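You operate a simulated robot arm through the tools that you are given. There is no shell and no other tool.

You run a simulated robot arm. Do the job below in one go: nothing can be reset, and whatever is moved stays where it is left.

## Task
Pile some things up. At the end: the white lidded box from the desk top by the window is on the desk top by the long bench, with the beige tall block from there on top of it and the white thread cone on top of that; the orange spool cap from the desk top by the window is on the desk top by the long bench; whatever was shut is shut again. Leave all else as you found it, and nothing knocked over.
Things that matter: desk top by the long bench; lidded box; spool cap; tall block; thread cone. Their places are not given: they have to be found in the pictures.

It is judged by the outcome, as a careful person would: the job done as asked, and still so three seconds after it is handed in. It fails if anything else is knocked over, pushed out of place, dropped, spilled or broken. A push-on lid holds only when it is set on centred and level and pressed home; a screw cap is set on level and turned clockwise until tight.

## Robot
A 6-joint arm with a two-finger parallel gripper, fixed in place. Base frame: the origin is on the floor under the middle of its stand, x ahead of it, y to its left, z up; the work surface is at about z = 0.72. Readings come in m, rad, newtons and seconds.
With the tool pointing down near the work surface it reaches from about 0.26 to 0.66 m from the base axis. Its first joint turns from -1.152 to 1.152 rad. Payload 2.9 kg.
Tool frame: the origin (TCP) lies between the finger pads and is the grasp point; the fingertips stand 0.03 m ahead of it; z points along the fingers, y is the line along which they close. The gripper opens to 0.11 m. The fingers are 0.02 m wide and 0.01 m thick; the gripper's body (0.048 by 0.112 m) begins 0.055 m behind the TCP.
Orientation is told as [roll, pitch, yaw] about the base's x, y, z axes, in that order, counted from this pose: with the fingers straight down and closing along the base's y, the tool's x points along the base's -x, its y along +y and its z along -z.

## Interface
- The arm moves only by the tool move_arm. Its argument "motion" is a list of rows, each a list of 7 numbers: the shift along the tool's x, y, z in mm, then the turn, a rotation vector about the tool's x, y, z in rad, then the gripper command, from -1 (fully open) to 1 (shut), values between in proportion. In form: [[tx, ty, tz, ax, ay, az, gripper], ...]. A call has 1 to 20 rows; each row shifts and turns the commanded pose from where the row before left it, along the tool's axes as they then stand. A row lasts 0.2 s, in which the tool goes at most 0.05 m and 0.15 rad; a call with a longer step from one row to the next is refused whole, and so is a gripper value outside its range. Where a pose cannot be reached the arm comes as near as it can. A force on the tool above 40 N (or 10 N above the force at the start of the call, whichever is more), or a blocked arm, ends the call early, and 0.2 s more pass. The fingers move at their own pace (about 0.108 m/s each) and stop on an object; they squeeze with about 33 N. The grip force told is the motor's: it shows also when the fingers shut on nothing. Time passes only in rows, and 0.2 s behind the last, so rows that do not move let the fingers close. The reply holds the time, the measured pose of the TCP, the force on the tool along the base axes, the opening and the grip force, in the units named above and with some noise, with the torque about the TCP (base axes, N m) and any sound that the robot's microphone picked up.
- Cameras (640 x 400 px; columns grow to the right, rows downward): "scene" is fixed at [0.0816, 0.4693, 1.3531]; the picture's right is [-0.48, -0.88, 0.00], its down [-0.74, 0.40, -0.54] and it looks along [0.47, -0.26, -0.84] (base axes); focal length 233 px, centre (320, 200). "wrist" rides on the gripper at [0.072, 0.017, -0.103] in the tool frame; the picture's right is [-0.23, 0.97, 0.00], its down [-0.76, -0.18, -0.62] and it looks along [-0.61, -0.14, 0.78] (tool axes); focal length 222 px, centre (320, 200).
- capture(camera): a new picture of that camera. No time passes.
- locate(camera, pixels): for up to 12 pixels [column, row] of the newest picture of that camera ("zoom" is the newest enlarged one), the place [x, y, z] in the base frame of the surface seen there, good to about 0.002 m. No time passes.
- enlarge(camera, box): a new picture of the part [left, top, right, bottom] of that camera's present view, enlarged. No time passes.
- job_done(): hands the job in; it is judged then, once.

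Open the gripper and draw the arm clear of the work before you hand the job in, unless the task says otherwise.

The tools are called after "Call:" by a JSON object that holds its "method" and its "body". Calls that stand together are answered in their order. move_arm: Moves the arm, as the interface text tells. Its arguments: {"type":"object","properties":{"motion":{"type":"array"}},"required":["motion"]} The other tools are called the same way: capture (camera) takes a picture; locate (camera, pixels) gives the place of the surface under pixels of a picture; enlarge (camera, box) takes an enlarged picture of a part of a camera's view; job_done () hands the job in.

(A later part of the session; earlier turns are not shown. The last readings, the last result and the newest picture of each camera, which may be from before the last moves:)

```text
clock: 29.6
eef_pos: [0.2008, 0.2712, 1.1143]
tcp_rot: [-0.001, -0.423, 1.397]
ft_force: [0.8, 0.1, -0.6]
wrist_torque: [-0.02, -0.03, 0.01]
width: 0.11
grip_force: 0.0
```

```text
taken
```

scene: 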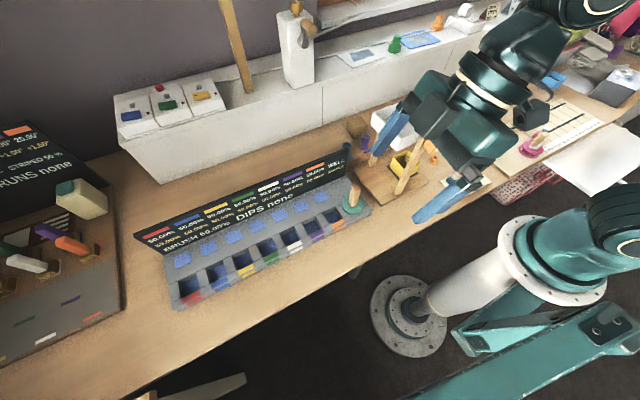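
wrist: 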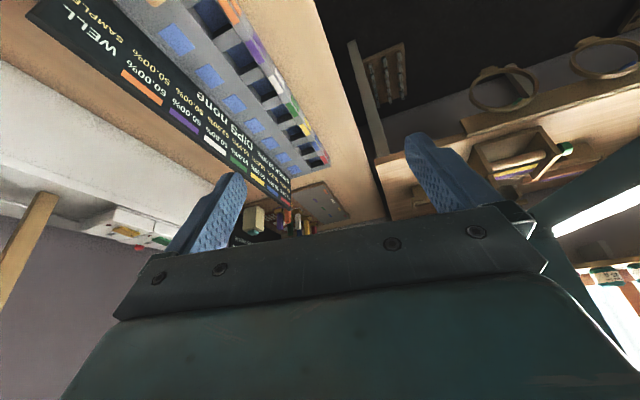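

The left shows a long wooden work bench with hoops and a loom, running along the left wall from about (390,170) to the right edge. I enlarge it and measure its corner.

Call:
{"method": "enlarge", "body": {"camera": "wrist", "box": [340, 20, 640, 220]}}

Call:
{"method": "locate", "body": {"camera": "wrist", "pixels": [[395, 165], [390, 210], [500, 120], [620, 95], [505, 95], [600, 60], [620, 330], [370, 60], [350, 150], [330, 100], [372, 175], [345, 205]]}}

```text
2.00 times, centred on (490, 120) of wrist
```

zoom: 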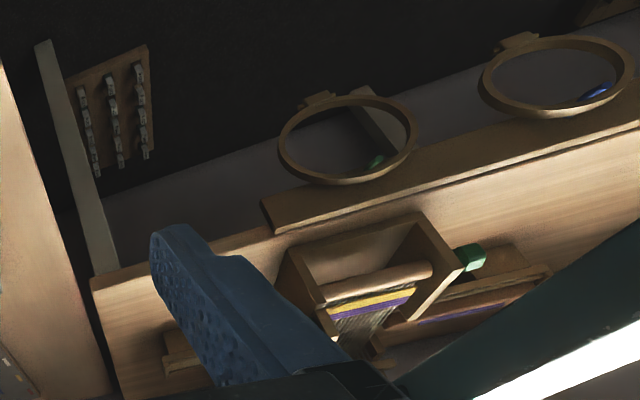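

```text
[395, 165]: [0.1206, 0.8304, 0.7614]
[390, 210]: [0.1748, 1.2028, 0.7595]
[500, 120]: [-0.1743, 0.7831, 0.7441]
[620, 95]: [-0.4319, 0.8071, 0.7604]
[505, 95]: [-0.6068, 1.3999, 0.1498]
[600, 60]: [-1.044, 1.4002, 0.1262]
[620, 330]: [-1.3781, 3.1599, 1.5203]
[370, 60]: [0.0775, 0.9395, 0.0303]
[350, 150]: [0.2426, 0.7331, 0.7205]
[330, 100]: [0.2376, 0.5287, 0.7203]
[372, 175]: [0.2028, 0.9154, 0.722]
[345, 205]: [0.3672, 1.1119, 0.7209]
```

The long bench stands at y≈0.76–1.4, x<0.17, right beside the left part of the desk, so the free strip in front of the DIPS board (x 0.20–0.31) is the desk top by the long bench. I test whether the arm reaches (0.255, 0.42) with the tool down and yaw ≈ π/2.

Call:
{"method": "move_arm", "body": {"motion": [[0, 0, 0, 0, 0.14, 0, -1], [0, 0, 0, 0, 0.14, 0, -1], [0, 0, 0, 0, 0.14, 0, -1], [0, 0, 0, 0, 0, -0.087, -1], [0, 0, 0, 0, 0, -0.087, -1], [-37, -13.5, 25, 0, 0, 0, -1], [-37, -13.5, 25, 0, 0, 0, -1], [-37, -13.5, 25, 0, 0, 0, -1], [-37, -13.5, 25, 0, 0, 0, -1], [0, 0, 30, 0, 0, 0, -1], [0, 0, 30, 0, 0, 0, -1]]}}

Call:
{"method": "capture", "body": {"camera": "wrist"}}

Call:
{"method": "capture", "body": {"camera": "scene"}}

```text
clock: 32.0
eef_pos: [0.2539, 0.4213, 0.9544]
tcp_rot: [0.001, -0.001, 1.571]
ft_force: [0.5, 0.4, 0.0]
wrist_torque: [0.01, 0.0, -0.01]
width: 0.1103
grip_force: 0.0
```

```text
taken
```

wrist: 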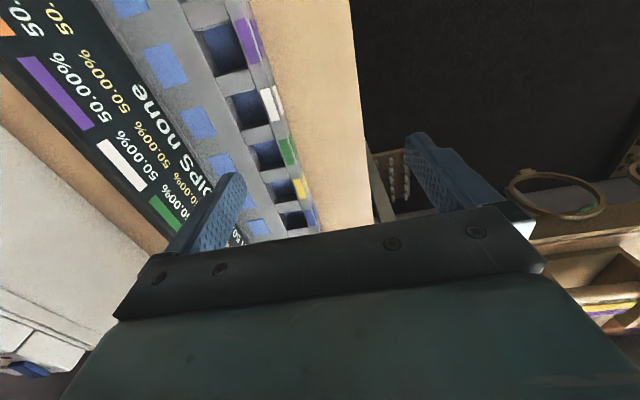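

```text
taken
```

scene: 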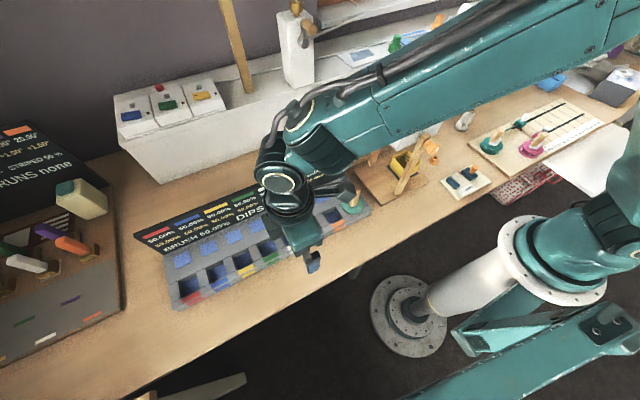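

The pose is reached well. I check how high the wrist links and DIPS panel are here, to be sure nothing collides when I go 0.2 m lower.

Call:
{"method": "locate", "body": {"camera": "scene", "pixels": [[278, 183], [290, 205], [262, 165], [308, 240], [313, 262], [320, 150], [345, 190], [352, 165], [250, 205], [340, 160], [270, 265], [320, 225]]}}

Call:
{"method": "locate", "body": {"camera": "wrist", "pixels": [[265, 40], [285, 110], [300, 180], [215, 60], [120, 30], [60, 60], [340, 60], [350, 120], [360, 190], [215, 20], [150, 200], [30, 130]]}}

Call:
{"method": "enlarge", "body": {"camera": "scene", "box": [220, 120, 380, 280]}}

```text
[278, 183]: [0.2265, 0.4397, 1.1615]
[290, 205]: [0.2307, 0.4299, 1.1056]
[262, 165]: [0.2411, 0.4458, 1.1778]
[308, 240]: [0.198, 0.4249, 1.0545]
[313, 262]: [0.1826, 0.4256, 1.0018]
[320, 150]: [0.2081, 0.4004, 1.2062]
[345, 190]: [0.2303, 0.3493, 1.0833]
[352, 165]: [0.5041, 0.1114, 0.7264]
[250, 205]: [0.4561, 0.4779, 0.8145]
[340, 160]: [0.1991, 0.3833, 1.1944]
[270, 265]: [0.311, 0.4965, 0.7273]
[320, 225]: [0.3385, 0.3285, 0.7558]
```

```text
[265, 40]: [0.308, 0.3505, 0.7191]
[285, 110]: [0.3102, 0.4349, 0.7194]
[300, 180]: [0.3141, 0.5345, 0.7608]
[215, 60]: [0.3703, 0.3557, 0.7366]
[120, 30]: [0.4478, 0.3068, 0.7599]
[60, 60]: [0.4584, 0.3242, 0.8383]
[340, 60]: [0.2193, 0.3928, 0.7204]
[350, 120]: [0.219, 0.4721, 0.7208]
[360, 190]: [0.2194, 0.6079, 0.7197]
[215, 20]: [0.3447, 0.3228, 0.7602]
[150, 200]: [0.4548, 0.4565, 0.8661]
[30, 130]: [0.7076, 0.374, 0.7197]
```

```text
2.50 times, centred on (300, 200) of scene
```

zoom: 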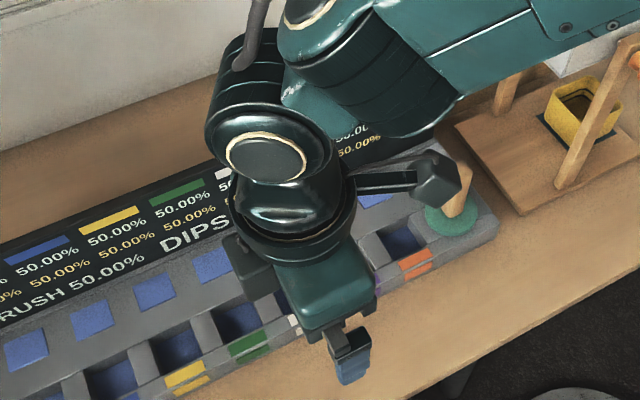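

The strip is clear: the DIPS front edge is at x≈0.308 (top z 0.76) and the desk edge near x≈0.20; the arm links stay well above. Now I rise, turn back to yaw 0, and in a second call go over to look down at the box.

Call:
{"method": "move_arm", "body": {"motion": [[0, 0, -50, 0, 0, 0, -1], [0, 0, -50, 0, 0, 0, -1], [0, 0, -50, 0, 0, 0, -1], [0, 0, 0, 0, 0, 0.1428, -1], [0, 0, 0, 0, 0, 0.1428, -1], [0, 0, 0, 0, 0, 0.1428, -1], [0, 0, 0, 0, 0, 0.1428, -1], [0, 0, 0, 0, 0, 0.1428, -1], [0, 0, 0, 0, 0, 0.1428, -1], [0, 0, 0, 0, 0, 0.1428, -1], [0, 0, 0, 0, 0, 0.1428, -1], [0, 0, 0, 0, 0, 0.1428, -1], [0, 0, 0, 0, 0, 0.1428, -1], [0, 0, 0, 0, 0, 0.1428, -1]]}}

Call:
{"method": "move_arm", "body": {"motion": [[-11, -45, 0, 0, 0, 0, -1], [-11, -45, 0, 0, 0, 0, -1], [-11, -45, 0, 0, 0, 0, -1], [-11, -45, 0, 0, 0, 0, -1], [-11, -45, 0, 0, 0, 0, -1], [-11, -45, 0, 0, 0, 0, -1], [-11, -45, 0, 0, 0, 0, -1], [-11, -45, 0, 0, 0, 0, -1], [-11, -45, 0, 0, 0, 0, -1], [-11, -45, 0, 0, 0, 0, -1], [-11, -45, 0, 0, 0, 0, -1], [-11, -45, 0, 0, 0, 0, -1], [-11, -45, 0, 0, 0, 0, -1]]}}

Call:
{"method": "capture", "body": {"camera": "wrist"}}

```text
clock: 35.0
eef_pos: [0.2538, 0.4201, 1.104]
tcp_rot: [0.003, -0.001, 0.0]
ft_force: [-0.1, -0.3, 0.2]
wrist_torque: [-0.02, -0.02, 0.01]
width: 0.1101
grip_force: 0.1
```

```text
clock: 37.8
eef_pos: [0.3994, -0.1677, 1.103]
tcp_rot: [0.001, 0.001, 0.003]
ft_force: [-0.5, -0.3, 0.1]
wrist_torque: [-0.03, -0.03, 0.01]
width: 0.1099
grip_force: 0.0
```

```text
taken
```

wrist: 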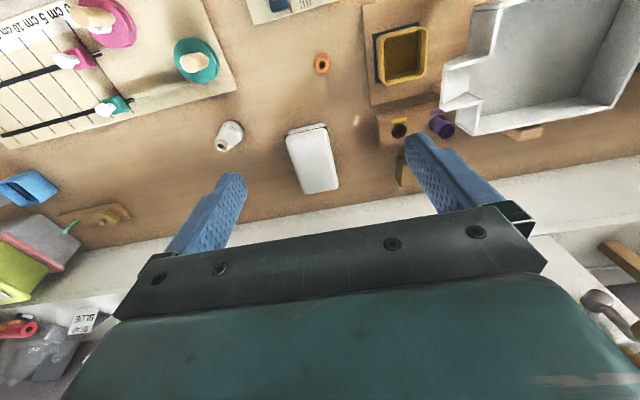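

The box is clear between the fingers at (313,160). I lower by 0.12 m for a closer look and enlarge it.

Call:
{"method": "move_arm", "body": {"motion": [[0, 0, 40, 0, 0, 0, -1], [0, 0, 40, 0, 0, 0, -1], [0, 0, 40, 0, 0, 0, -1]]}}

Call:
{"method": "enlarge", "body": {"camera": "wrist", "box": [240, 90, 400, 210]}}

```text
clock: 38.6
eef_pos: [0.3973, -0.1651, 0.9815]
tcp_rot: [0.0, 0.001, 0.001]
ft_force: [0.1, -0.2, 0.8]
wrist_torque: [0.04, 0.0, 0.02]
width: 0.1101
grip_force: 0.1
```

```text
3.33 times, centred on (320, 150) of wrist
```

zoom: 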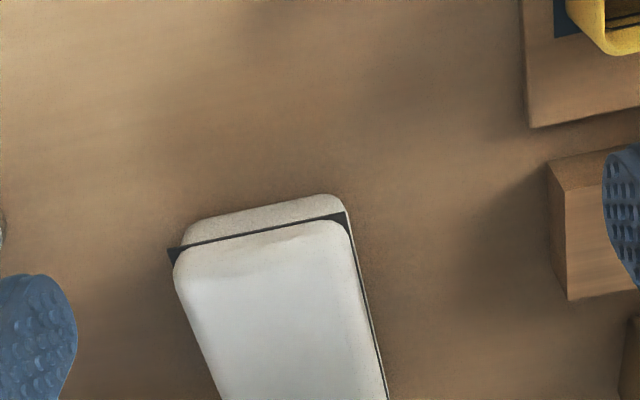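

The far end of the box is hidden by the gripper, so I back off 70 mm and rise a little to see the whole of it.

Call:
{"method": "move_arm", "body": {"motion": [[40, 0, -20, 0, 0, 0, -1], [40, 0, -20, 0, 0, 0, -1]]}}

Call:
{"method": "enlarge", "body": {"camera": "wrist", "box": [240, 100, 400, 230]}}

```text
clock: 39.2
eef_pos: [0.3187, -0.1653, 1.0222]
tcp_rot: [0.001, 0.0, 0.002]
ft_force: [0.2, 0.5, 0.4]
wrist_torque: [0.01, -0.03, -0.04]
width: 0.1098
grip_force: 0.2
```

```text
3.08 times, centred on (320, 165) of wrist
```

zoom: 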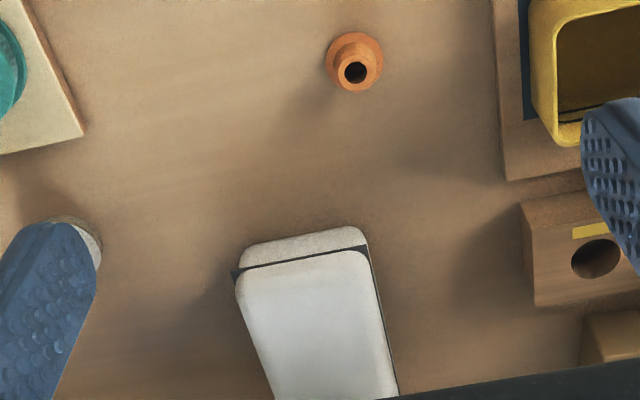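

The near end and sides are clear in this zoom; I measure edge points of the lid top, seam and desk around it.

Call:
{"method": "locate", "body": {"camera": "zoom", "pixels": [[245, 285], [300, 270], [355, 258], [255, 330], [372, 310], [385, 370], [275, 390], [320, 340], [240, 255], [300, 237], [360, 232], [378, 300]]}}

Call:
{"method": "move_arm", "body": {"motion": [[0, 0, -40, 0, 0, 0, -1], [0, 0, -40, 0, 0, 0, -1], [0, 0, -20, 0, 0, 0, -1]]}}

Call:
{"method": "enlarge", "body": {"camera": "wrist", "box": [240, 100, 400, 230]}}

```text
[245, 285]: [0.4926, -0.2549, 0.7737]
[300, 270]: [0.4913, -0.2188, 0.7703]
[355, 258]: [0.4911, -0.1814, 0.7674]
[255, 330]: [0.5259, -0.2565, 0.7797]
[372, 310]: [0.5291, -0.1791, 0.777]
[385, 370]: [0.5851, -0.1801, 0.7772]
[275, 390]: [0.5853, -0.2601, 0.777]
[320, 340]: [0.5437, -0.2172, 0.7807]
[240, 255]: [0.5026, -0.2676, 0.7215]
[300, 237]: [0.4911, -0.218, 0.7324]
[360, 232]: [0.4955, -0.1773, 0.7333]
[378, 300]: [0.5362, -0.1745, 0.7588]
```

```text
clock: 40.0
eef_pos: [0.319, -0.1657, 1.1231]
tcp_rot: [0.001, -0.001, 0.001]
ft_force: [-0.2, -0.1, 0.2]
wrist_torque: [0.0, 0.03, 0.01]
width: 0.11
grip_force: 0.1
```

```text
3.08 times, centred on (320, 165) of wrist
```

zoom: 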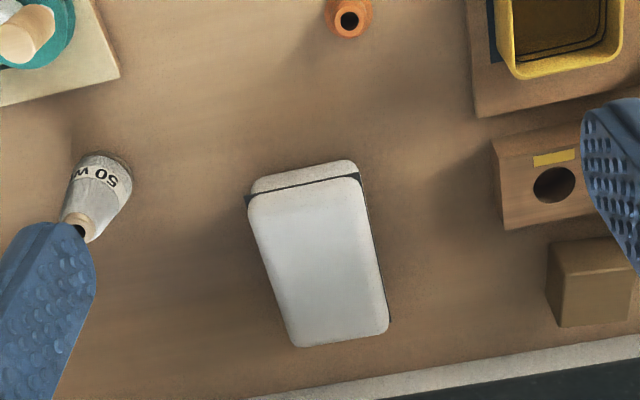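

The whole box is visible now, aligned with the base axes. I measure its far end and side edges, plus the block and the cone.

Call:
{"method": "locate", "body": {"camera": "zoom", "pixels": [[296, 343], [345, 338], [385, 328], [390, 300], [375, 240], [362, 190], [250, 215], [262, 260], [280, 310], [320, 260], [300, 352], [397, 320]]}}

Call:
{"method": "locate", "body": {"camera": "zoom", "pixels": [[550, 250], [620, 240], [560, 270], [560, 325], [620, 318], [600, 290], [100, 158], [70, 215], [85, 235], [125, 200], [92, 190], [110, 165]]}}

```text
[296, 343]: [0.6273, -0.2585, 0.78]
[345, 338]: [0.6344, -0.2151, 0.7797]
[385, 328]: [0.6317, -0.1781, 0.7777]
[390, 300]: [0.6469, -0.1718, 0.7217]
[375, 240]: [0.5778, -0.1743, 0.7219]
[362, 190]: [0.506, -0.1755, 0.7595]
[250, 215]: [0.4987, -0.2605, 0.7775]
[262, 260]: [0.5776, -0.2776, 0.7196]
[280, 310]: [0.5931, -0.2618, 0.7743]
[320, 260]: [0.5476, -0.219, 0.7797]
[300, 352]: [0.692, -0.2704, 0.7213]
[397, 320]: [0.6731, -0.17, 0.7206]
```

```text
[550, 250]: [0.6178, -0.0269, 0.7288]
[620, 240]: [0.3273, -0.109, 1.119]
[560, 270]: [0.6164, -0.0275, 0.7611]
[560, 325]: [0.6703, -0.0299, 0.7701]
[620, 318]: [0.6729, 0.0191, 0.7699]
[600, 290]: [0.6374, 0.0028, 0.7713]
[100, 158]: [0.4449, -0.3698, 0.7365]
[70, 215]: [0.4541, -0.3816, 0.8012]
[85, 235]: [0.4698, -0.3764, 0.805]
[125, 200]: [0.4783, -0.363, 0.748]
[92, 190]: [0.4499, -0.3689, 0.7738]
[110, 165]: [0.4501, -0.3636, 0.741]
```

The box is x 0.4905–0.6345, y −0.2615 to −0.1745, top 0.7805 with the seam at about 0.76. The brown block is only about 5.5×5.4×5 cm, hardly "tall", so I check other block-like things: the tan piece on the green disc at scene (352,195) and the beige piece at (80,200).

Call:
{"method": "enlarge", "body": {"camera": "scene", "box": [325, 170, 389, 220]}}

Call:
{"method": "enlarge", "body": {"camera": "scene", "box": [40, 165, 140, 240]}}

Call:
{"method": "enlarge", "body": {"camera": "scene", "box": [340, 100, 404, 150]}}

Call:
{"method": "locate", "body": {"camera": "zoom", "pixels": [[100, 190], [180, 160], [220, 260], [130, 230]]}}

```text
8.00 times, centred on (357, 195) of scene
```

zoom: 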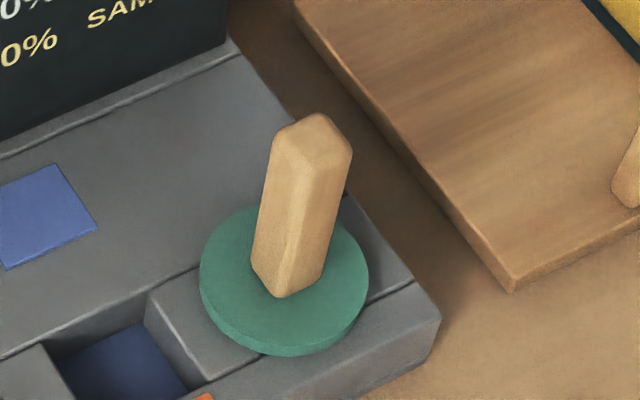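

```text
5.33 times, centred on (90, 202) of scene
```

zoom: 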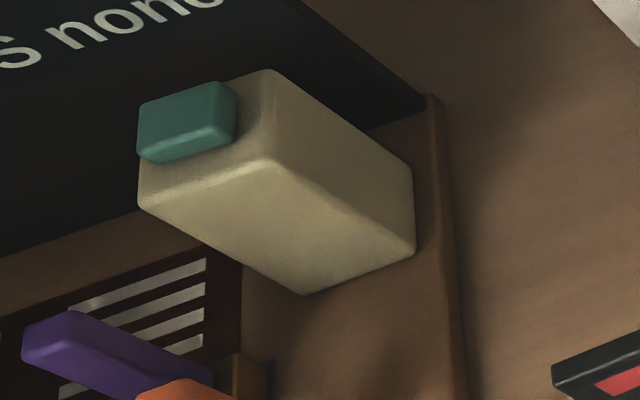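

```text
8.00 times, centred on (372, 125) of scene
```

zoom: 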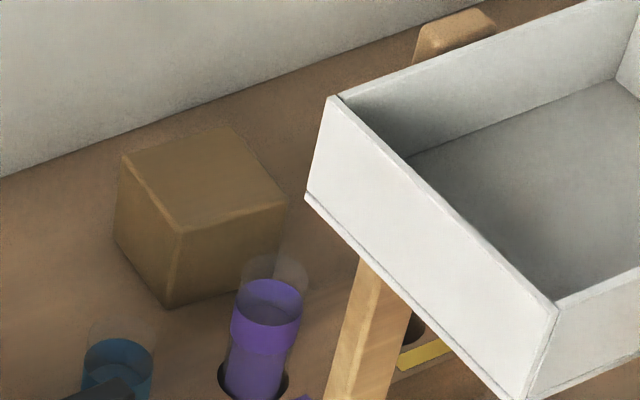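

```text
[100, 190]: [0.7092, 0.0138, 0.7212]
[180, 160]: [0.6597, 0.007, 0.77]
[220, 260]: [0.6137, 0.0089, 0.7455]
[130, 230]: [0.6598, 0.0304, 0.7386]
```

No other block in reach fits: the tan stick belongs to its green disc, and the beige piece at the far left is out of reach, so the plain block at (0.6445, −0.003) must be the tall block. I now move above the white box with the gripper open.

Call:
{"method": "move_arm", "body": {"motion": [[-40.5, -8.7, 18, 0, 0, 0, -1], [-40.5, -8.7, 18, 0, 0, 0, -1], [-40.5, -8.7, 18, 0, 0, 0, -1], [-40.5, -8.7, 18, 0, 0, 0, -1], [-40.5, -8.7, 18, 0, 0, 0, -1], [-40.5, -8.7, 18, 0, 0, 0, -1], [0, 0, 40, 0, 0, 0, -1], [0, 0, 40, 0, 0, 0, -1], [0, 0, 20, 0, 0, 0, -1]]}}

Call:
{"method": "capture", "body": {"camera": "wrist"}}

Call:
{"method": "capture", "body": {"camera": "scene"}}

```text
clock: 42.0
eef_pos: [0.5589, -0.2159, 0.914]
tcp_rot: [0.004, 0.0, 0.003]
ft_force: [-0.2, 0.0, 0.2]
wrist_torque: [-0.02, -0.02, -0.02]
width: 0.1101
grip_force: 0.0
```

```text
taken
```

wrist: 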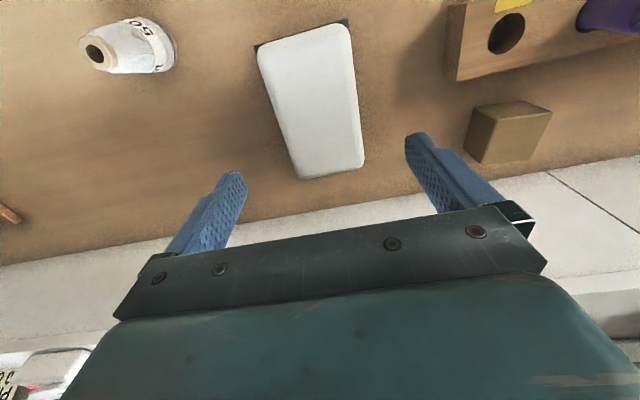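

```text
taken
```

scene: 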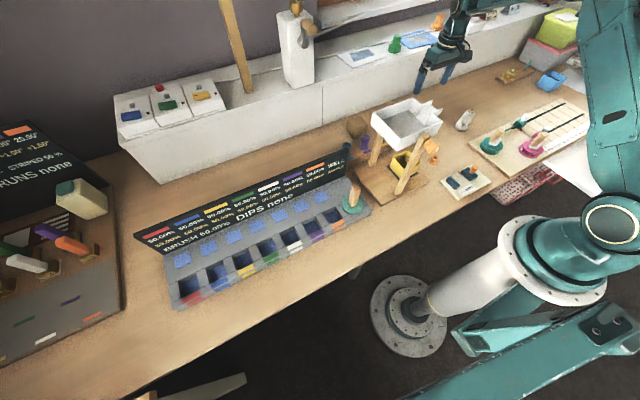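

The gripper is above the box; I re-measure its top edges from this nearer view before going down.

Call:
{"method": "locate", "body": {"camera": "wrist", "pixels": [[262, 60], [276, 110], [292, 160], [352, 50], [358, 110], [363, 155], [300, 175], [358, 167], [310, 40], [315, 100], [349, 22], [258, 46]]}}

Call:
{"method": "enlarge", "body": {"camera": "wrist", "box": [240, 10, 400, 190]}}

```text
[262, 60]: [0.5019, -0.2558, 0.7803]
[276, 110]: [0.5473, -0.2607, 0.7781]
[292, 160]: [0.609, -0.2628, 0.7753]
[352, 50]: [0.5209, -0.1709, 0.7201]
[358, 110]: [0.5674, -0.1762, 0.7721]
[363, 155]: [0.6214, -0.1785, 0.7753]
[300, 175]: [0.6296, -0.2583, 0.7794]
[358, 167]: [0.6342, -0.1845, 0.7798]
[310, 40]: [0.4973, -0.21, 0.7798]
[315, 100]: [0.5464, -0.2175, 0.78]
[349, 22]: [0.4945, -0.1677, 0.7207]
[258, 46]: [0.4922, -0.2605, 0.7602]
```

```text
2.22 times, centred on (320, 100) of wrist
```

zoom: 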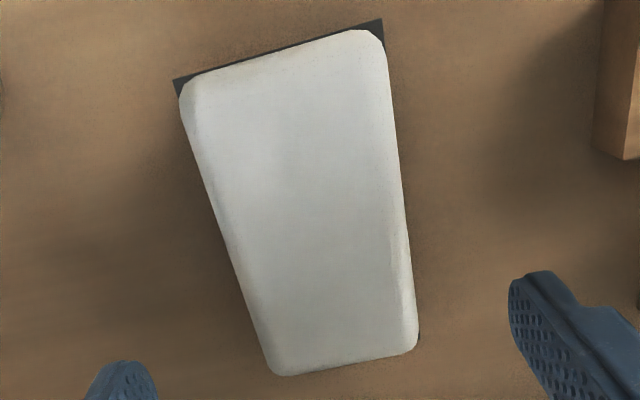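

The box centre is (0.563, −0.219). I lower to just above the lid (tips at about 0.788) and look at the clearance on both sides.

Call:
{"method": "move_arm", "body": {"motion": [[-1, -1, 32, 0, 0, 0, -1], [0, 0, 32, 0, 0, 0, -1], [0, 0, 33, 0, 0, 0, -1]]}}

Call:
{"method": "capture", "body": {"camera": "wrist"}}

Call:
{"method": "enlarge", "body": {"camera": "scene", "box": [390, 40, 518, 140]}}

```text
clock: 42.8
eef_pos: [0.5628, -0.2177, 0.8167]
tcp_rot: [0.001, -0.002, 0.001]
ft_force: [-0.4, -0.1, -0.5]
wrist_torque: [-0.01, 0.02, -0.02]
width: 0.1101
grip_force: 0.1
```

```text
taken
```

wrist: 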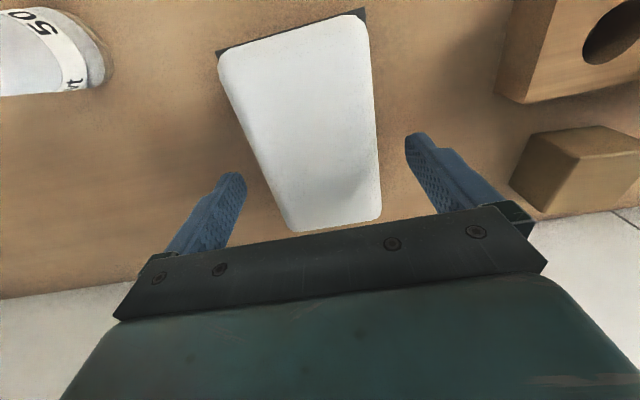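

```text
4.00 times, centred on (454, 90) of scene
```

zoom: 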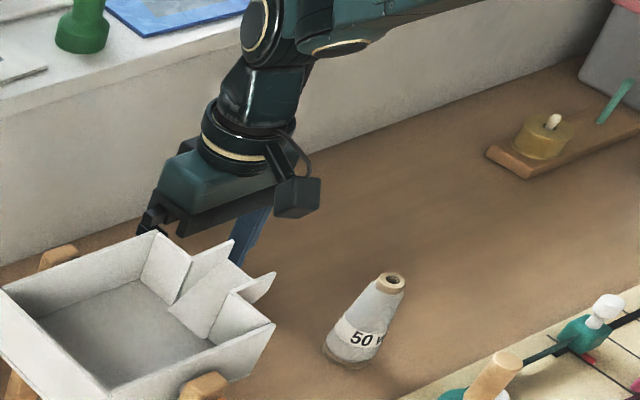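

Both fingers clear the box sides evenly (gaps near columns 247–270 and 380–405). I lower to z≈0.757 with the tips just above the desk.

Call:
{"method": "move_arm", "body": {"motion": [[0, -1, 20, 0, 0, 0, -1], [0, 0, 20, 0, 0, 0, -1], [0, 0, 19, 0, 0, 0, -1]]}}

Call:
{"method": "capture", "body": {"camera": "wrist"}}

```text
clock: 43.6
eef_pos: [0.562, -0.219, 0.758]
tcp_rot: [0.001, 0.0, 0.001]
ft_force: [-0.2, 0.7, -1.1]
wrist_torque: [-0.02, -0.03, 0.03]
width: 0.1099
grip_force: 0.0
```

```text
taken
```

wrist: 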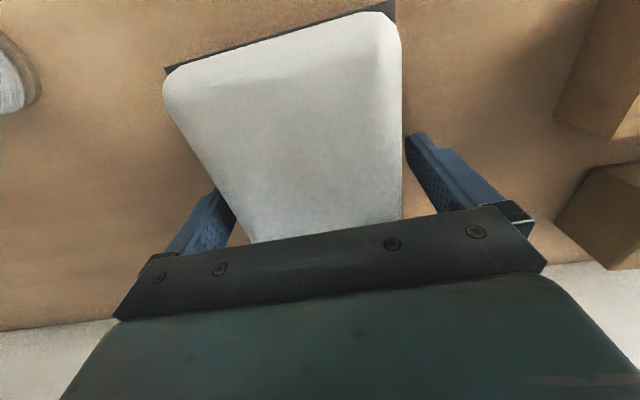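

The fingers straddle the box. I close the gripper in place and let it settle.

Call:
{"method": "move_arm", "body": {"motion": [[0, 0, 0, 0, 0, 0, 1], [0, 0, 0, 0, 0, 0, 1], [0, 0, 0, 0, 0, 0, 1]]}}

Call:
{"method": "capture", "body": {"camera": "wrist"}}

```text
clock: 44.4
eef_pos: [0.5618, -0.2171, 0.7586]
tcp_rot: [0.004, 0.0, 0.002]
ft_force: [0.2, -1.6, 0.8]
wrist_torque: [-0.12, -0.18, -0.03]
width: 0.0897
grip_force: 33.1
```

```text
taken
```

wrist: 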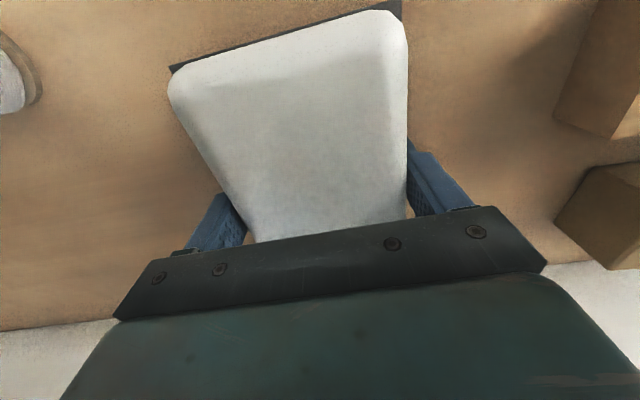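

The grip holds at a width of 0.0897 with 33 N. I lift 25 mm slowly and check whether the whole box, lid and body, comes up.

Call:
{"method": "move_arm", "body": {"motion": [[0, 0, -8, 0, 0, 0, 1], [0, 0, -8, 0, 0, 0, 1], [0, 0, -9, 0, 0, 0, 1], [0, 0, 0, 0, 0, 0, 1]]}}

Call:
{"method": "capture", "body": {"camera": "wrist"}}

Call:
{"method": "enlarge", "body": {"camera": "scene", "box": [390, 40, 518, 140]}}

```text
clock: 45.4
eef_pos: [0.5625, -0.2174, 0.7839]
tcp_rot: [0.001, -0.001, 0.002]
ft_force: [0.3, -1.0, -1.1]
wrist_torque: [0.01, 0.01, -0.02]
width: 0.09
grip_force: 32.8
```

```text
taken
```

wrist: 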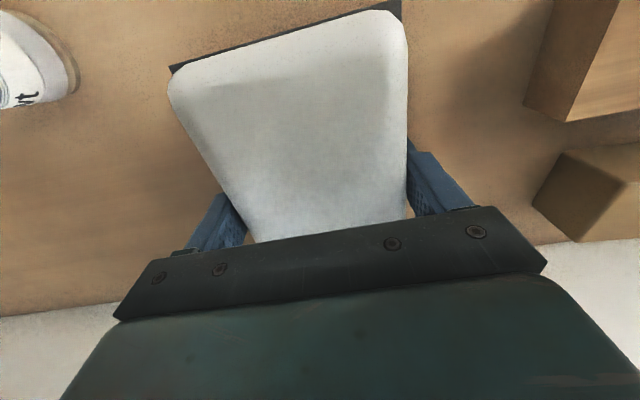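

```text
4.00 times, centred on (454, 90) of scene
```

zoom: 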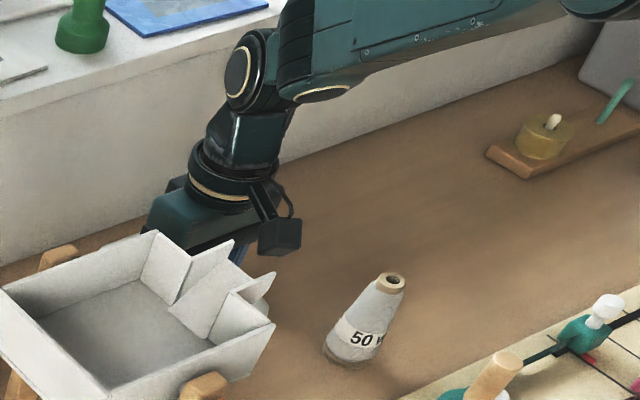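

The lid moved with the gripper; I need to confirm the body came too. I lift another 130 mm and look in the scene view.

Call:
{"method": "move_arm", "body": {"motion": [[0, 0, -30, 0, 0, 0, 1], [0, 0, -35, 0, 0, 0, 1], [0, 0, -35, 0, 0, 0, 1], [0, 0, -30, 0, 0, 0, 1]]}}

Call:
{"method": "capture", "body": {"camera": "wrist"}}

Call:
{"method": "enlarge", "body": {"camera": "scene", "box": [390, 40, 518, 140]}}

```text
clock: 46.4
eef_pos: [0.5627, -0.2188, 0.9166]
tcp_rot: [0.002, 0.001, 0.003]
ft_force: [0.3, 0.8, -2.8]
wrist_torque: [-0.02, 0.01, 0.0]
width: 0.0899
grip_force: 32.8
```

```text
taken
```

wrist: 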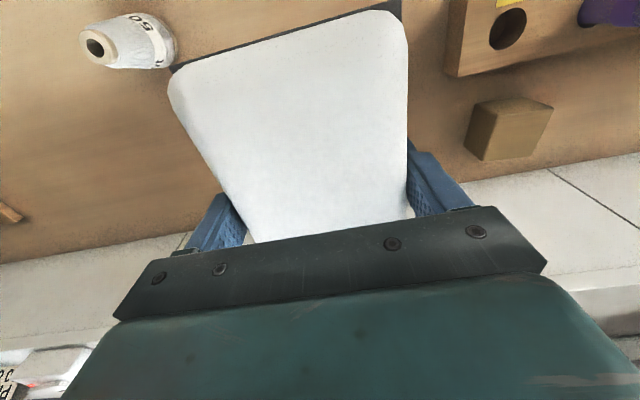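

```text
4.00 times, centred on (454, 90) of scene
```

zoom: 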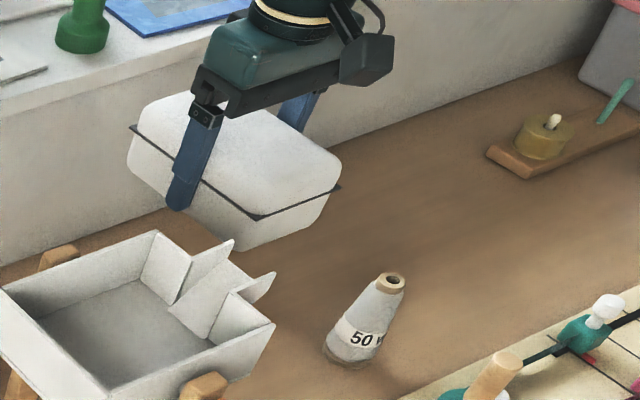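

The whole box came up together, lid and body (seam visible at the dark line). I now draw it back and up to a safe height clear of the tray.

Call:
{"method": "move_arm", "body": {"motion": [[40, 0, -20, 0, 0, 0, 1], [40, 0, -20, 0, 0, 0, 1], [40, 0, -20, 0, 0, 0, 1], [40, 0, -20, 0, 0, 0, 1], [42, 0, -20, 0, 0, 0, 1], [0, 0, -35, 0, 0, 0, 1], [0, 0, -35, 0, 0, 0, 1], [0, 0, -35, 0, 0, 0, 1]]}}

Call:
{"method": "capture", "body": {"camera": "scene"}}

```text
clock: 48.2
eef_pos: [0.36, -0.219, 1.1196]
tcp_rot: [0.001, -0.001, 0.001]
ft_force: [-0.4, -0.6, -2.0]
wrist_torque: [-0.02, 0.03, -0.04]
width: 0.0899
grip_force: 33.1
```

```text
taken
```

scene: 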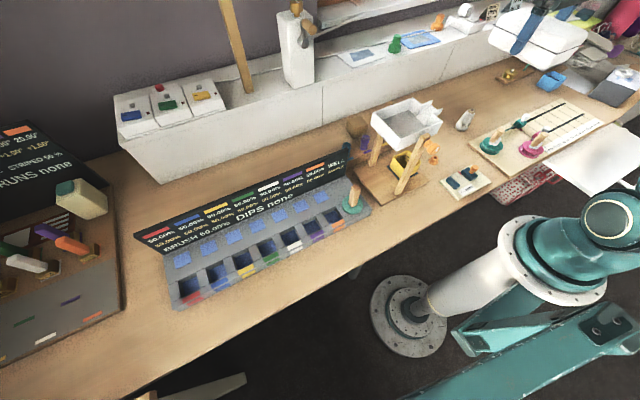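

The box is held steady. I carry it left at z≈1.12 over the tray to above the strip.

Call:
{"method": "move_arm", "body": {"motion": [[7.6, 46.4, 0, 0, 0, 0, 1], [7.6, 46.4, 0, 0, 0, 0, 1], [7.6, 46.4, 0, 0, 0, 0, 1], [7.6, 46.4, 0, 0, 0, 0, 1], [7.6, 46.4, 0, 0, 0, 0, 1], [7.6, 46.4, 0, 0, 0, 0, 1], [7.6, 46.4, 0, 0, 0, 0, 1], [7.6, 46.4, 0, 0, 0, 0, 1], [7.6, 46.4, 0, 0, 0, 0, 1], [7.6, 46.4, 0, 0, 0, 0, 1], [7.6, 46.4, 0, 0, 0, 0, 1], [7.6, 46.4, 0, 0, 0, 0, 1], [7.6, 46.4, 0, 0, 0, 0, 1], [7.6, 46.4, 0, 0, 0, 0, 1]]}}

Call:
{"method": "move_arm", "body": {"motion": [[0, 0, 0, 0, 0, -0.1428, 1], [0, 0, 0, 0, 0, -0.1428, 1], [0, 0, 0, 0, 0, -0.1428, 1], [0, 0, 0, 0, 0, -0.1428, 1], [0, 0, 0, 0, 0, -0.1428, 1], [0, 0, 0, 0, 0, -0.1428, 1], [0, 0, 0, 0, 0, -0.1428, 1], [0, 0, 0, 0, 0, -0.1428, 1], [0, 0, 0, 0, 0, -0.1428, 1], [0, 0, 0, 0, 0, -0.1428, 1], [0, 0, 0, 0, 0, -0.1428, 1]]}}

Call:
{"method": "capture", "body": {"camera": "scene"}}

Call:
{"method": "capture", "body": {"camera": "wrist"}}

```text
clock: 51.2
eef_pos: [0.2506, 0.4319, 1.1203]
tcp_rot: [0.002, 0.001, 0.003]
ft_force: [1.8, 0.8, -3.0]
wrist_torque: [-0.02, 0.03, 0.0]
width: 0.0901
grip_force: 33.1
```

```text
clock: 53.6
eef_pos: [0.2523, 0.4295, 1.1205]
tcp_rot: [0.001, -0.002, 1.574]
ft_force: [-0.6, 0.0, -2.3]
wrist_torque: [0.02, -0.01, 0.01]
width: 0.0899
grip_force: 33.0
```

```text
taken
```

scene: 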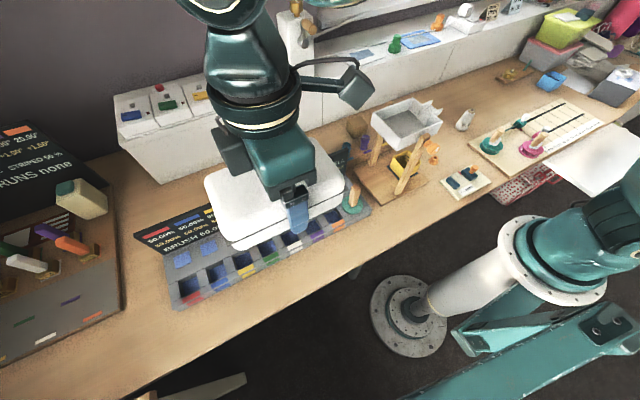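

```text
taken
```

wrist: 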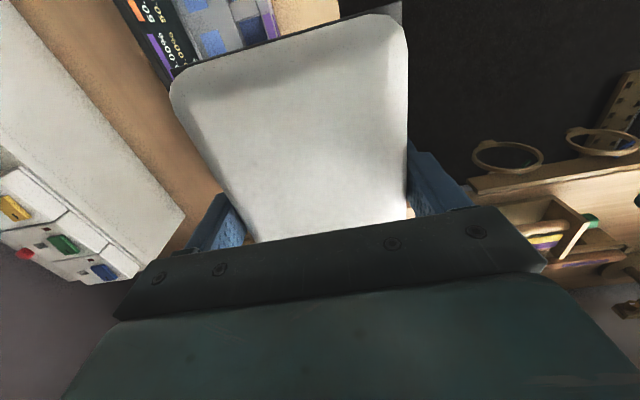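

The box hangs level above the strip. Before lowering I measure the desk's front edge and the DIPS front face precisely, since the strip is narrow.

Call:
{"method": "locate", "body": {"camera": "scene", "pixels": [[340, 266], [340, 268], [340, 270], [340, 272], [300, 286], [300, 288], [300, 290], [300, 292], [260, 308], [260, 310], [260, 312], [260, 314]]}}

Call:
{"method": "enlarge", "body": {"camera": "scene", "box": [180, 200, 372, 340]}}

```text
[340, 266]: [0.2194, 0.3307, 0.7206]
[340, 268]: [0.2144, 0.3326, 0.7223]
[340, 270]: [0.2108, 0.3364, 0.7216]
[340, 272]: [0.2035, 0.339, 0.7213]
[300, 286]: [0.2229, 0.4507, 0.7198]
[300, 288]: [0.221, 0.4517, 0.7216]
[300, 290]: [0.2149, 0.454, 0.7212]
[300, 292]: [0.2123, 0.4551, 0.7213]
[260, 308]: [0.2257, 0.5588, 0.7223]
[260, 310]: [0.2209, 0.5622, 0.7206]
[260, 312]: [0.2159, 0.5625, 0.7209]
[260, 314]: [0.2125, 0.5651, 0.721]
```

```text
2.86 times, centred on (276, 270) of scene
```

zoom: 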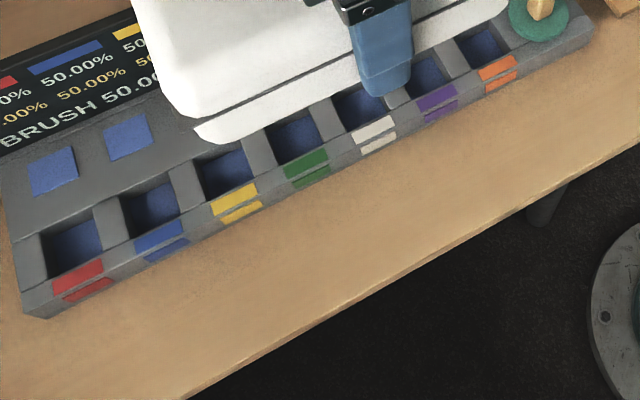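

The desk edge shows as a line in this zoom from (200,395) to (630,145). I measure points across it and along the DIPS front base.

Call:
{"method": "locate", "body": {"camera": "zoom", "pixels": [[400, 262], [400, 268], [400, 272], [400, 276], [400, 280], [320, 308], [320, 314], [320, 320], [320, 326], [300, 195], [300, 205], [370, 165]]}}

Call:
{"method": "locate", "body": {"camera": "zoom", "pixels": [[300, 185], [300, 190], [310, 165], [380, 135], [380, 148], [380, 155], [450, 110], [450, 120], [240, 215], [240, 222], [490, 205], [490, 225]]}}

```text
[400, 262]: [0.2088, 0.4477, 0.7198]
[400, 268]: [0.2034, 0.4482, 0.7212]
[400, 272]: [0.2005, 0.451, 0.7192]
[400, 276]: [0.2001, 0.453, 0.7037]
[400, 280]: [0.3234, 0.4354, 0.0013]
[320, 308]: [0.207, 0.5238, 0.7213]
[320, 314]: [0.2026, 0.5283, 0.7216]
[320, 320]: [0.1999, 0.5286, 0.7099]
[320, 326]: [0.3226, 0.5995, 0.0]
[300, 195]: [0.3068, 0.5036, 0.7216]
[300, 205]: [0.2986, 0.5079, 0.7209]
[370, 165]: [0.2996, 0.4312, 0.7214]
```

```text
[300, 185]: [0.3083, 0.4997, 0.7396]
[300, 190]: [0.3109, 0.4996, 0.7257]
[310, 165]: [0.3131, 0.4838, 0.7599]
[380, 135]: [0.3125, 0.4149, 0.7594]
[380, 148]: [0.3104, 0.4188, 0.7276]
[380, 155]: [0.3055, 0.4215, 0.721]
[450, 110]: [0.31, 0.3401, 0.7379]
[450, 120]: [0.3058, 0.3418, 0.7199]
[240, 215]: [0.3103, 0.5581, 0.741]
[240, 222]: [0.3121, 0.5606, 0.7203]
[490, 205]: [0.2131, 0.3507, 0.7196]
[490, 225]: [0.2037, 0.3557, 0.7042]
```

The desk edge is at x=0.200 and the DIPS front at x=0.310. Before committing the box to this spot I check the rest of the surroundings (window extent, white ledge, the space behind the DIPS panel) to be certain about the two desk parts.

Call:
{"method": "locate", "body": {"camera": "scene", "pixels": [[322, 20], [340, 15], [400, 12], [345, 4], [440, 5], [330, 25], [500, 10], [560, 3], [130, 110], [300, 110], [420, 65], [205, 130]]}}

Call:
{"method": "enlarge", "body": {"camera": "scene", "box": [300, 0, 520, 70]}}

Call:
{"method": "enlarge", "body": {"camera": "wrist", "box": [400, 60, 640, 300]}}

Call:
{"method": "locate", "body": {"camera": "wrist", "pixels": [[560, 180], [630, 170], [520, 150], [600, 140], [480, 185], [600, 275], [560, 230], [620, 100], [100, 160], [170, 110], [140, 60], [190, 150]]}}

```text
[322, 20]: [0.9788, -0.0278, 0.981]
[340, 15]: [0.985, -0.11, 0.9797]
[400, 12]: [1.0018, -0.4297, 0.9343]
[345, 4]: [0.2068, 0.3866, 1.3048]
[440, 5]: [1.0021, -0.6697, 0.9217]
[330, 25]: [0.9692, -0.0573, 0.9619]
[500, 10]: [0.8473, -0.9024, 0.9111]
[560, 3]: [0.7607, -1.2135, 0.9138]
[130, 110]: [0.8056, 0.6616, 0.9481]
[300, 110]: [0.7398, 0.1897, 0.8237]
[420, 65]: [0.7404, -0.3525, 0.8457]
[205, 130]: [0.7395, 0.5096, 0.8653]
```

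```text
2.91 times, centred on (410, 35) of scene
```

zoom: 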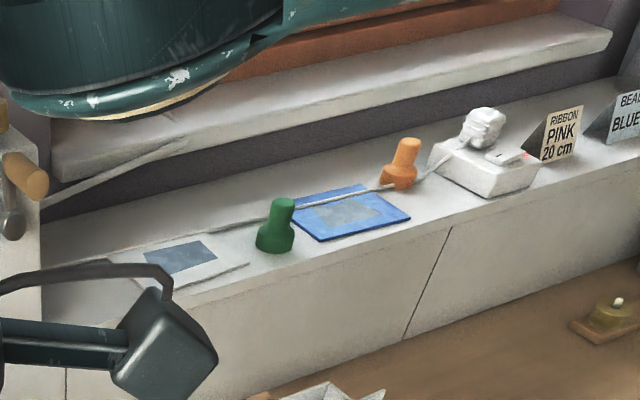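

```text
1.67 times, centred on (520, 180) of wrist
```

zoom: 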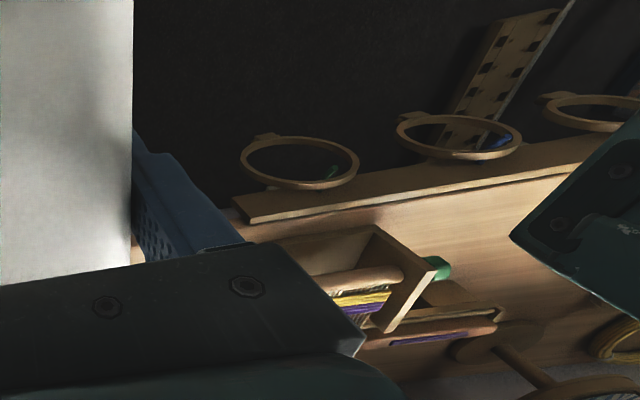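

```text
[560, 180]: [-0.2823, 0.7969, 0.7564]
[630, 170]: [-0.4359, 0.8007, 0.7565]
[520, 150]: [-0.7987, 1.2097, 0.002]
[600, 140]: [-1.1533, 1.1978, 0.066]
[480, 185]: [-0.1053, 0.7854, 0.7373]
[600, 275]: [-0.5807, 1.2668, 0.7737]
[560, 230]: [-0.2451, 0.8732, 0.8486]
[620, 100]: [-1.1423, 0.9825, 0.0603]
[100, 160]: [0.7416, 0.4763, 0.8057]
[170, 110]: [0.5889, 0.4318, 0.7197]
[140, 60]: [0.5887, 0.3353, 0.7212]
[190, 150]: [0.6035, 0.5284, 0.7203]
```

The window sill spans y≈−0.03 to −0.9 on the far wall, and the long wooden bench with hoops and loom runs along the left from x=0.17 back past x=−0.8; so the left strip of desk is the right goal. I shift 5 mm toward the desk edge side (x→0.2475) and lower the box to about 40 mm above the desk.

Call:
{"method": "move_arm", "body": {"motion": [[0, 5, 30, 0, 0, 0, 1], [0, 0, 40, 0, 0, 0, 1], [0, 0, 40, 0, 0, 0, 1], [0, 0, 40, 0, 0, 0, 1], [0, 0, 40, 0, 0, 0, 1], [0, 0, 40, 0, 0, 0, 1], [0, 0, 40, 0, 0, 0, 1], [0, 0, 40, 0, 0, 0, 1], [0, 0, 0, 0, 0, 0, 1]]}}

Call:
{"method": "enlarge", "body": {"camera": "scene", "box": [200, 160, 392, 300]}}

Call:
{"method": "capture", "body": {"camera": "wrist"}}

```text
clock: 55.6
eef_pos: [0.2492, 0.4305, 0.8094]
tcp_rot: [0.001, -0.002, 1.573]
ft_force: [0.4, -0.5, -1.8]
wrist_torque: [-0.04, 0.0, 0.02]
width: 0.0899
grip_force: 33.1
```

```text
2.86 times, centred on (296, 230) of scene
```

zoom: 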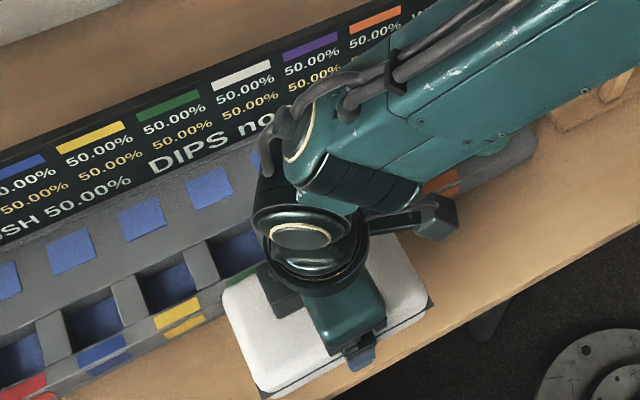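

```text
taken
```

wrist: 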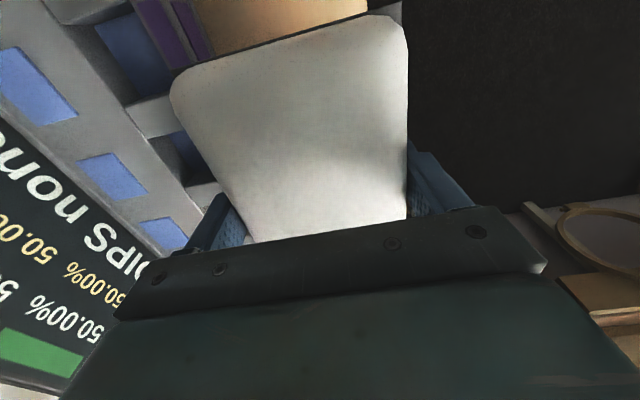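

The box is 50 mm above the desk, over the strip. I measure its front and rear lid edges from the scene to verify its x position before the last descent.

Call:
{"method": "locate", "body": {"camera": "zoom", "pixels": [[290, 378], [320, 366], [400, 322], [420, 310], [232, 300], [250, 345], [260, 375], [230, 288], [260, 272], [415, 280], [400, 240], [300, 340]]}}

Call:
{"method": "locate", "body": {"camera": "wrist", "pixels": [[190, 110], [205, 150], [405, 60], [405, 120], [405, 180], [180, 75], [290, 40], [220, 185], [300, 120], [380, 18], [195, 62], [406, 30]]}}

```text
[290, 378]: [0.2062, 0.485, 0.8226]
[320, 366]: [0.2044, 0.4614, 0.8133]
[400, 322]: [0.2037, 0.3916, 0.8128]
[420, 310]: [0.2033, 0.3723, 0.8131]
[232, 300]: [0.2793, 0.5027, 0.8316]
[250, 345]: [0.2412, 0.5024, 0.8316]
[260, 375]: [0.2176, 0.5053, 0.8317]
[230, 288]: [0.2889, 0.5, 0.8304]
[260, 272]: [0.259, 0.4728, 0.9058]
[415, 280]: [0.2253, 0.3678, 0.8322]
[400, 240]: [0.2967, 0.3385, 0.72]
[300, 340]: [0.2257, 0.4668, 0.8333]
```

```text
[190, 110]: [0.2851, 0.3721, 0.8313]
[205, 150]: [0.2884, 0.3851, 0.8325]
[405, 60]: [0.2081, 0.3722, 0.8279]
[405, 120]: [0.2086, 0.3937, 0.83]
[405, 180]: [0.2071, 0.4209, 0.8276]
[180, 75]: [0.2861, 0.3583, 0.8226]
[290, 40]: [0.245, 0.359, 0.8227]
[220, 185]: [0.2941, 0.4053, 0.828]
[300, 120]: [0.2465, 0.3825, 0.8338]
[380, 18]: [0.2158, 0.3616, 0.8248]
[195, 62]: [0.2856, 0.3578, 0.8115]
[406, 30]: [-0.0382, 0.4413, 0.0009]
```

The box spans x≈0.204–0.293 and y≈0.358–0.503, lid top 0.8325, so it is 52 mm above rest. I lower it 47 mm, then slowly the last bit, watching the force.

Call:
{"method": "move_arm", "body": {"motion": [[0, -1, 20, 0, 0, 0, 1], [0, 0, 17, 0, 0, 0, 1], [0, 0, 10, 0, 0, 0, 1], [0, 0, 2, 0, 0, 0, 1], [0, 0, 1, 0, 0, 0, 1]]}}

Call:
{"method": "enlarge", "body": {"camera": "scene", "box": [200, 160, 392, 300]}}

Call:
{"method": "locate", "body": {"camera": "zoom", "pixels": [[300, 380], [320, 366], [400, 322], [240, 320], [250, 345], [300, 345], [260, 390], [415, 300], [280, 395], [350, 375]]}}

```text
clock: 56.8
eef_pos: [0.2484, 0.4308, 0.7607]
tcp_rot: [0.0, -0.001, 1.574]
ft_force: [-0.3, -0.1, -2.1]
wrist_torque: [0.0, -0.01, 0.0]
width: 0.09
grip_force: 32.5
```

```text
2.86 times, centred on (296, 230) of scene
```

zoom: 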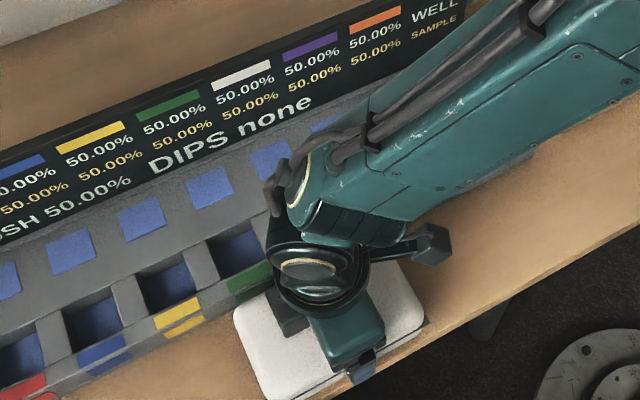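

```text
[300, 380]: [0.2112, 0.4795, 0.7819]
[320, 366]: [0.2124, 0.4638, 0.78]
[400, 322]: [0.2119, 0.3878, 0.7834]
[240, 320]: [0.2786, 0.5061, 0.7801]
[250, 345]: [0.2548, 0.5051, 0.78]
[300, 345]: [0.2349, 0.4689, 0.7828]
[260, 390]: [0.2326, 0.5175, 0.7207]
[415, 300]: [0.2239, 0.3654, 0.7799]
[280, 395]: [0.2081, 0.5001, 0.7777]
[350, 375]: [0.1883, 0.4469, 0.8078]
```

The lid top reads about 0.782, so the box is about 2 mm above the desk. I lower in 1 mm steps and watch the vertical force.

Call:
{"method": "move_arm", "body": {"motion": [[0, 0, 1, 0, 0, 0, 1], [0, 0, 1, 0, 0, 0, 1], [0, 0, 0, 0, 0, 0, 1]]}}

```text
clock: 57.6
eef_pos: [0.2497, 0.4305, 0.7571]
tcp_rot: [0.001, -0.001, 1.573]
ft_force: [0.1, -1.7, 2.6]
wrist_torque: [0.11, 0.15, 0.07]
width: 0.0899
grip_force: 33.4
```

The force turned to +2.6 N: the box is on the desk. I open the fingers just a little (to about 0.098 m) so the right finger doesn't touch the DIPS board.

Call:
{"method": "move_arm", "body": {"motion": [[0, 0, 0, 0, 0, 0, -0.7], [0, 0, 0, 0, 0, 0, -0.76], [0, 0, 0, 0, 0, 0, -0.76]]}}

Call:
{"method": "capture", "body": {"camera": "wrist"}}

```text
clock: 58.4
eef_pos: [0.2484, 0.4311, 0.7579]
tcp_rot: [0.001, -0.001, 1.573]
ft_force: [-5.9, 1.3, 1.2]
wrist_torque: [0.02, -0.04, 0.01]
width: 0.0934
grip_force: 0.1
```

```text
taken
```

wrist: 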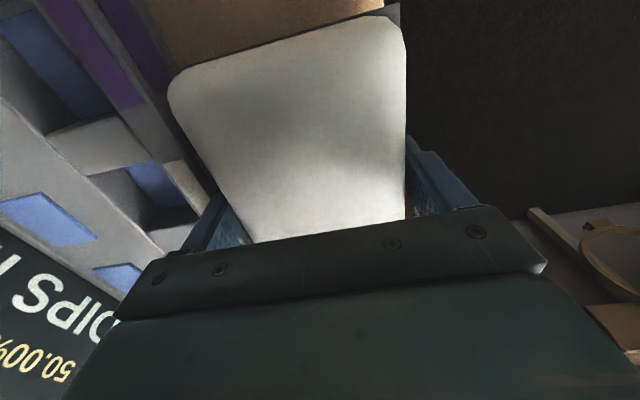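

The opening stopped at 0.0934 with −5.9 N sideways: the right finger touches the DIPS front. I close slightly to 0.0922 to relieve that and check.

Call:
{"method": "move_arm", "body": {"motion": [[0, 0, 0, 0, 0, 0, -0.68], [0, 0, 0, 0, 0, 0, -0.68]]}}

Call:
{"method": "enlarge", "body": {"camera": "scene", "box": [200, 160, 392, 300]}}

```text
clock: 59.0
eef_pos: [0.2488, 0.4314, 0.7583]
tcp_rot: [0.001, -0.001, 1.571]
ft_force: [-0.9, 0.9, 0.0]
wrist_torque: [0.01, 0.05, 0.02]
width: 0.0917
grip_force: 0.0
```

```text
2.86 times, centred on (296, 230) of scene
```

zoom: 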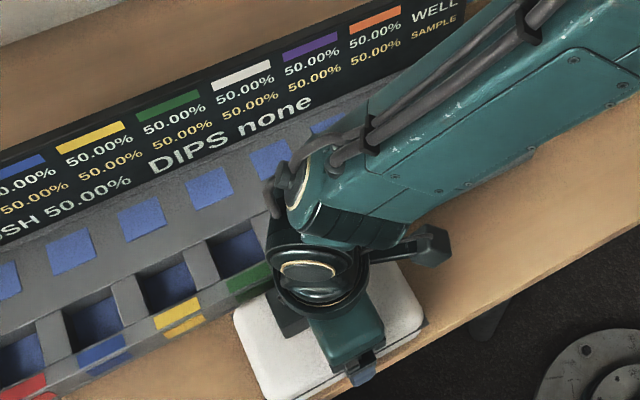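

The side force is gone (−0.9 N). I lift slowly, 5 mm at a time, with the opening held, and check the lid stays.

Call:
{"method": "move_arm", "body": {"motion": [[0, 0, -3, 0, 0, 0, -0.68], [0, 0, -4, 0, 0, 0, -0.68], [0, 0, -5, 0, 0, 0, -0.68]]}}

Call:
{"method": "capture", "body": {"camera": "wrist"}}

Call:
{"method": "locate", "body": {"camera": "wrist", "pixels": [[300, 120], [220, 100], [380, 100], [320, 180], [300, 60]]}}

```text
clock: 59.8
eef_pos: [0.2487, 0.4309, 0.7697]
tcp_rot: [-0.001, 0.0, 1.572]
ft_force: [-0.5, -0.2, 0.0]
wrist_torque: [0.02, 0.03, 0.0]
width: 0.0926
grip_force: 0.1
```

```text
taken
```

wrist: 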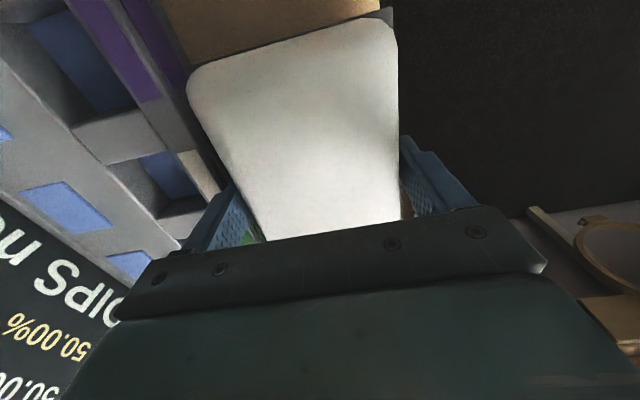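

```text
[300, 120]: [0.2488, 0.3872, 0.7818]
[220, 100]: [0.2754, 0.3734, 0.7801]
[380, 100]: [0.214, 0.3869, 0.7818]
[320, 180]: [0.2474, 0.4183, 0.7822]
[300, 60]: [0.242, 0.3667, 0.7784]
```

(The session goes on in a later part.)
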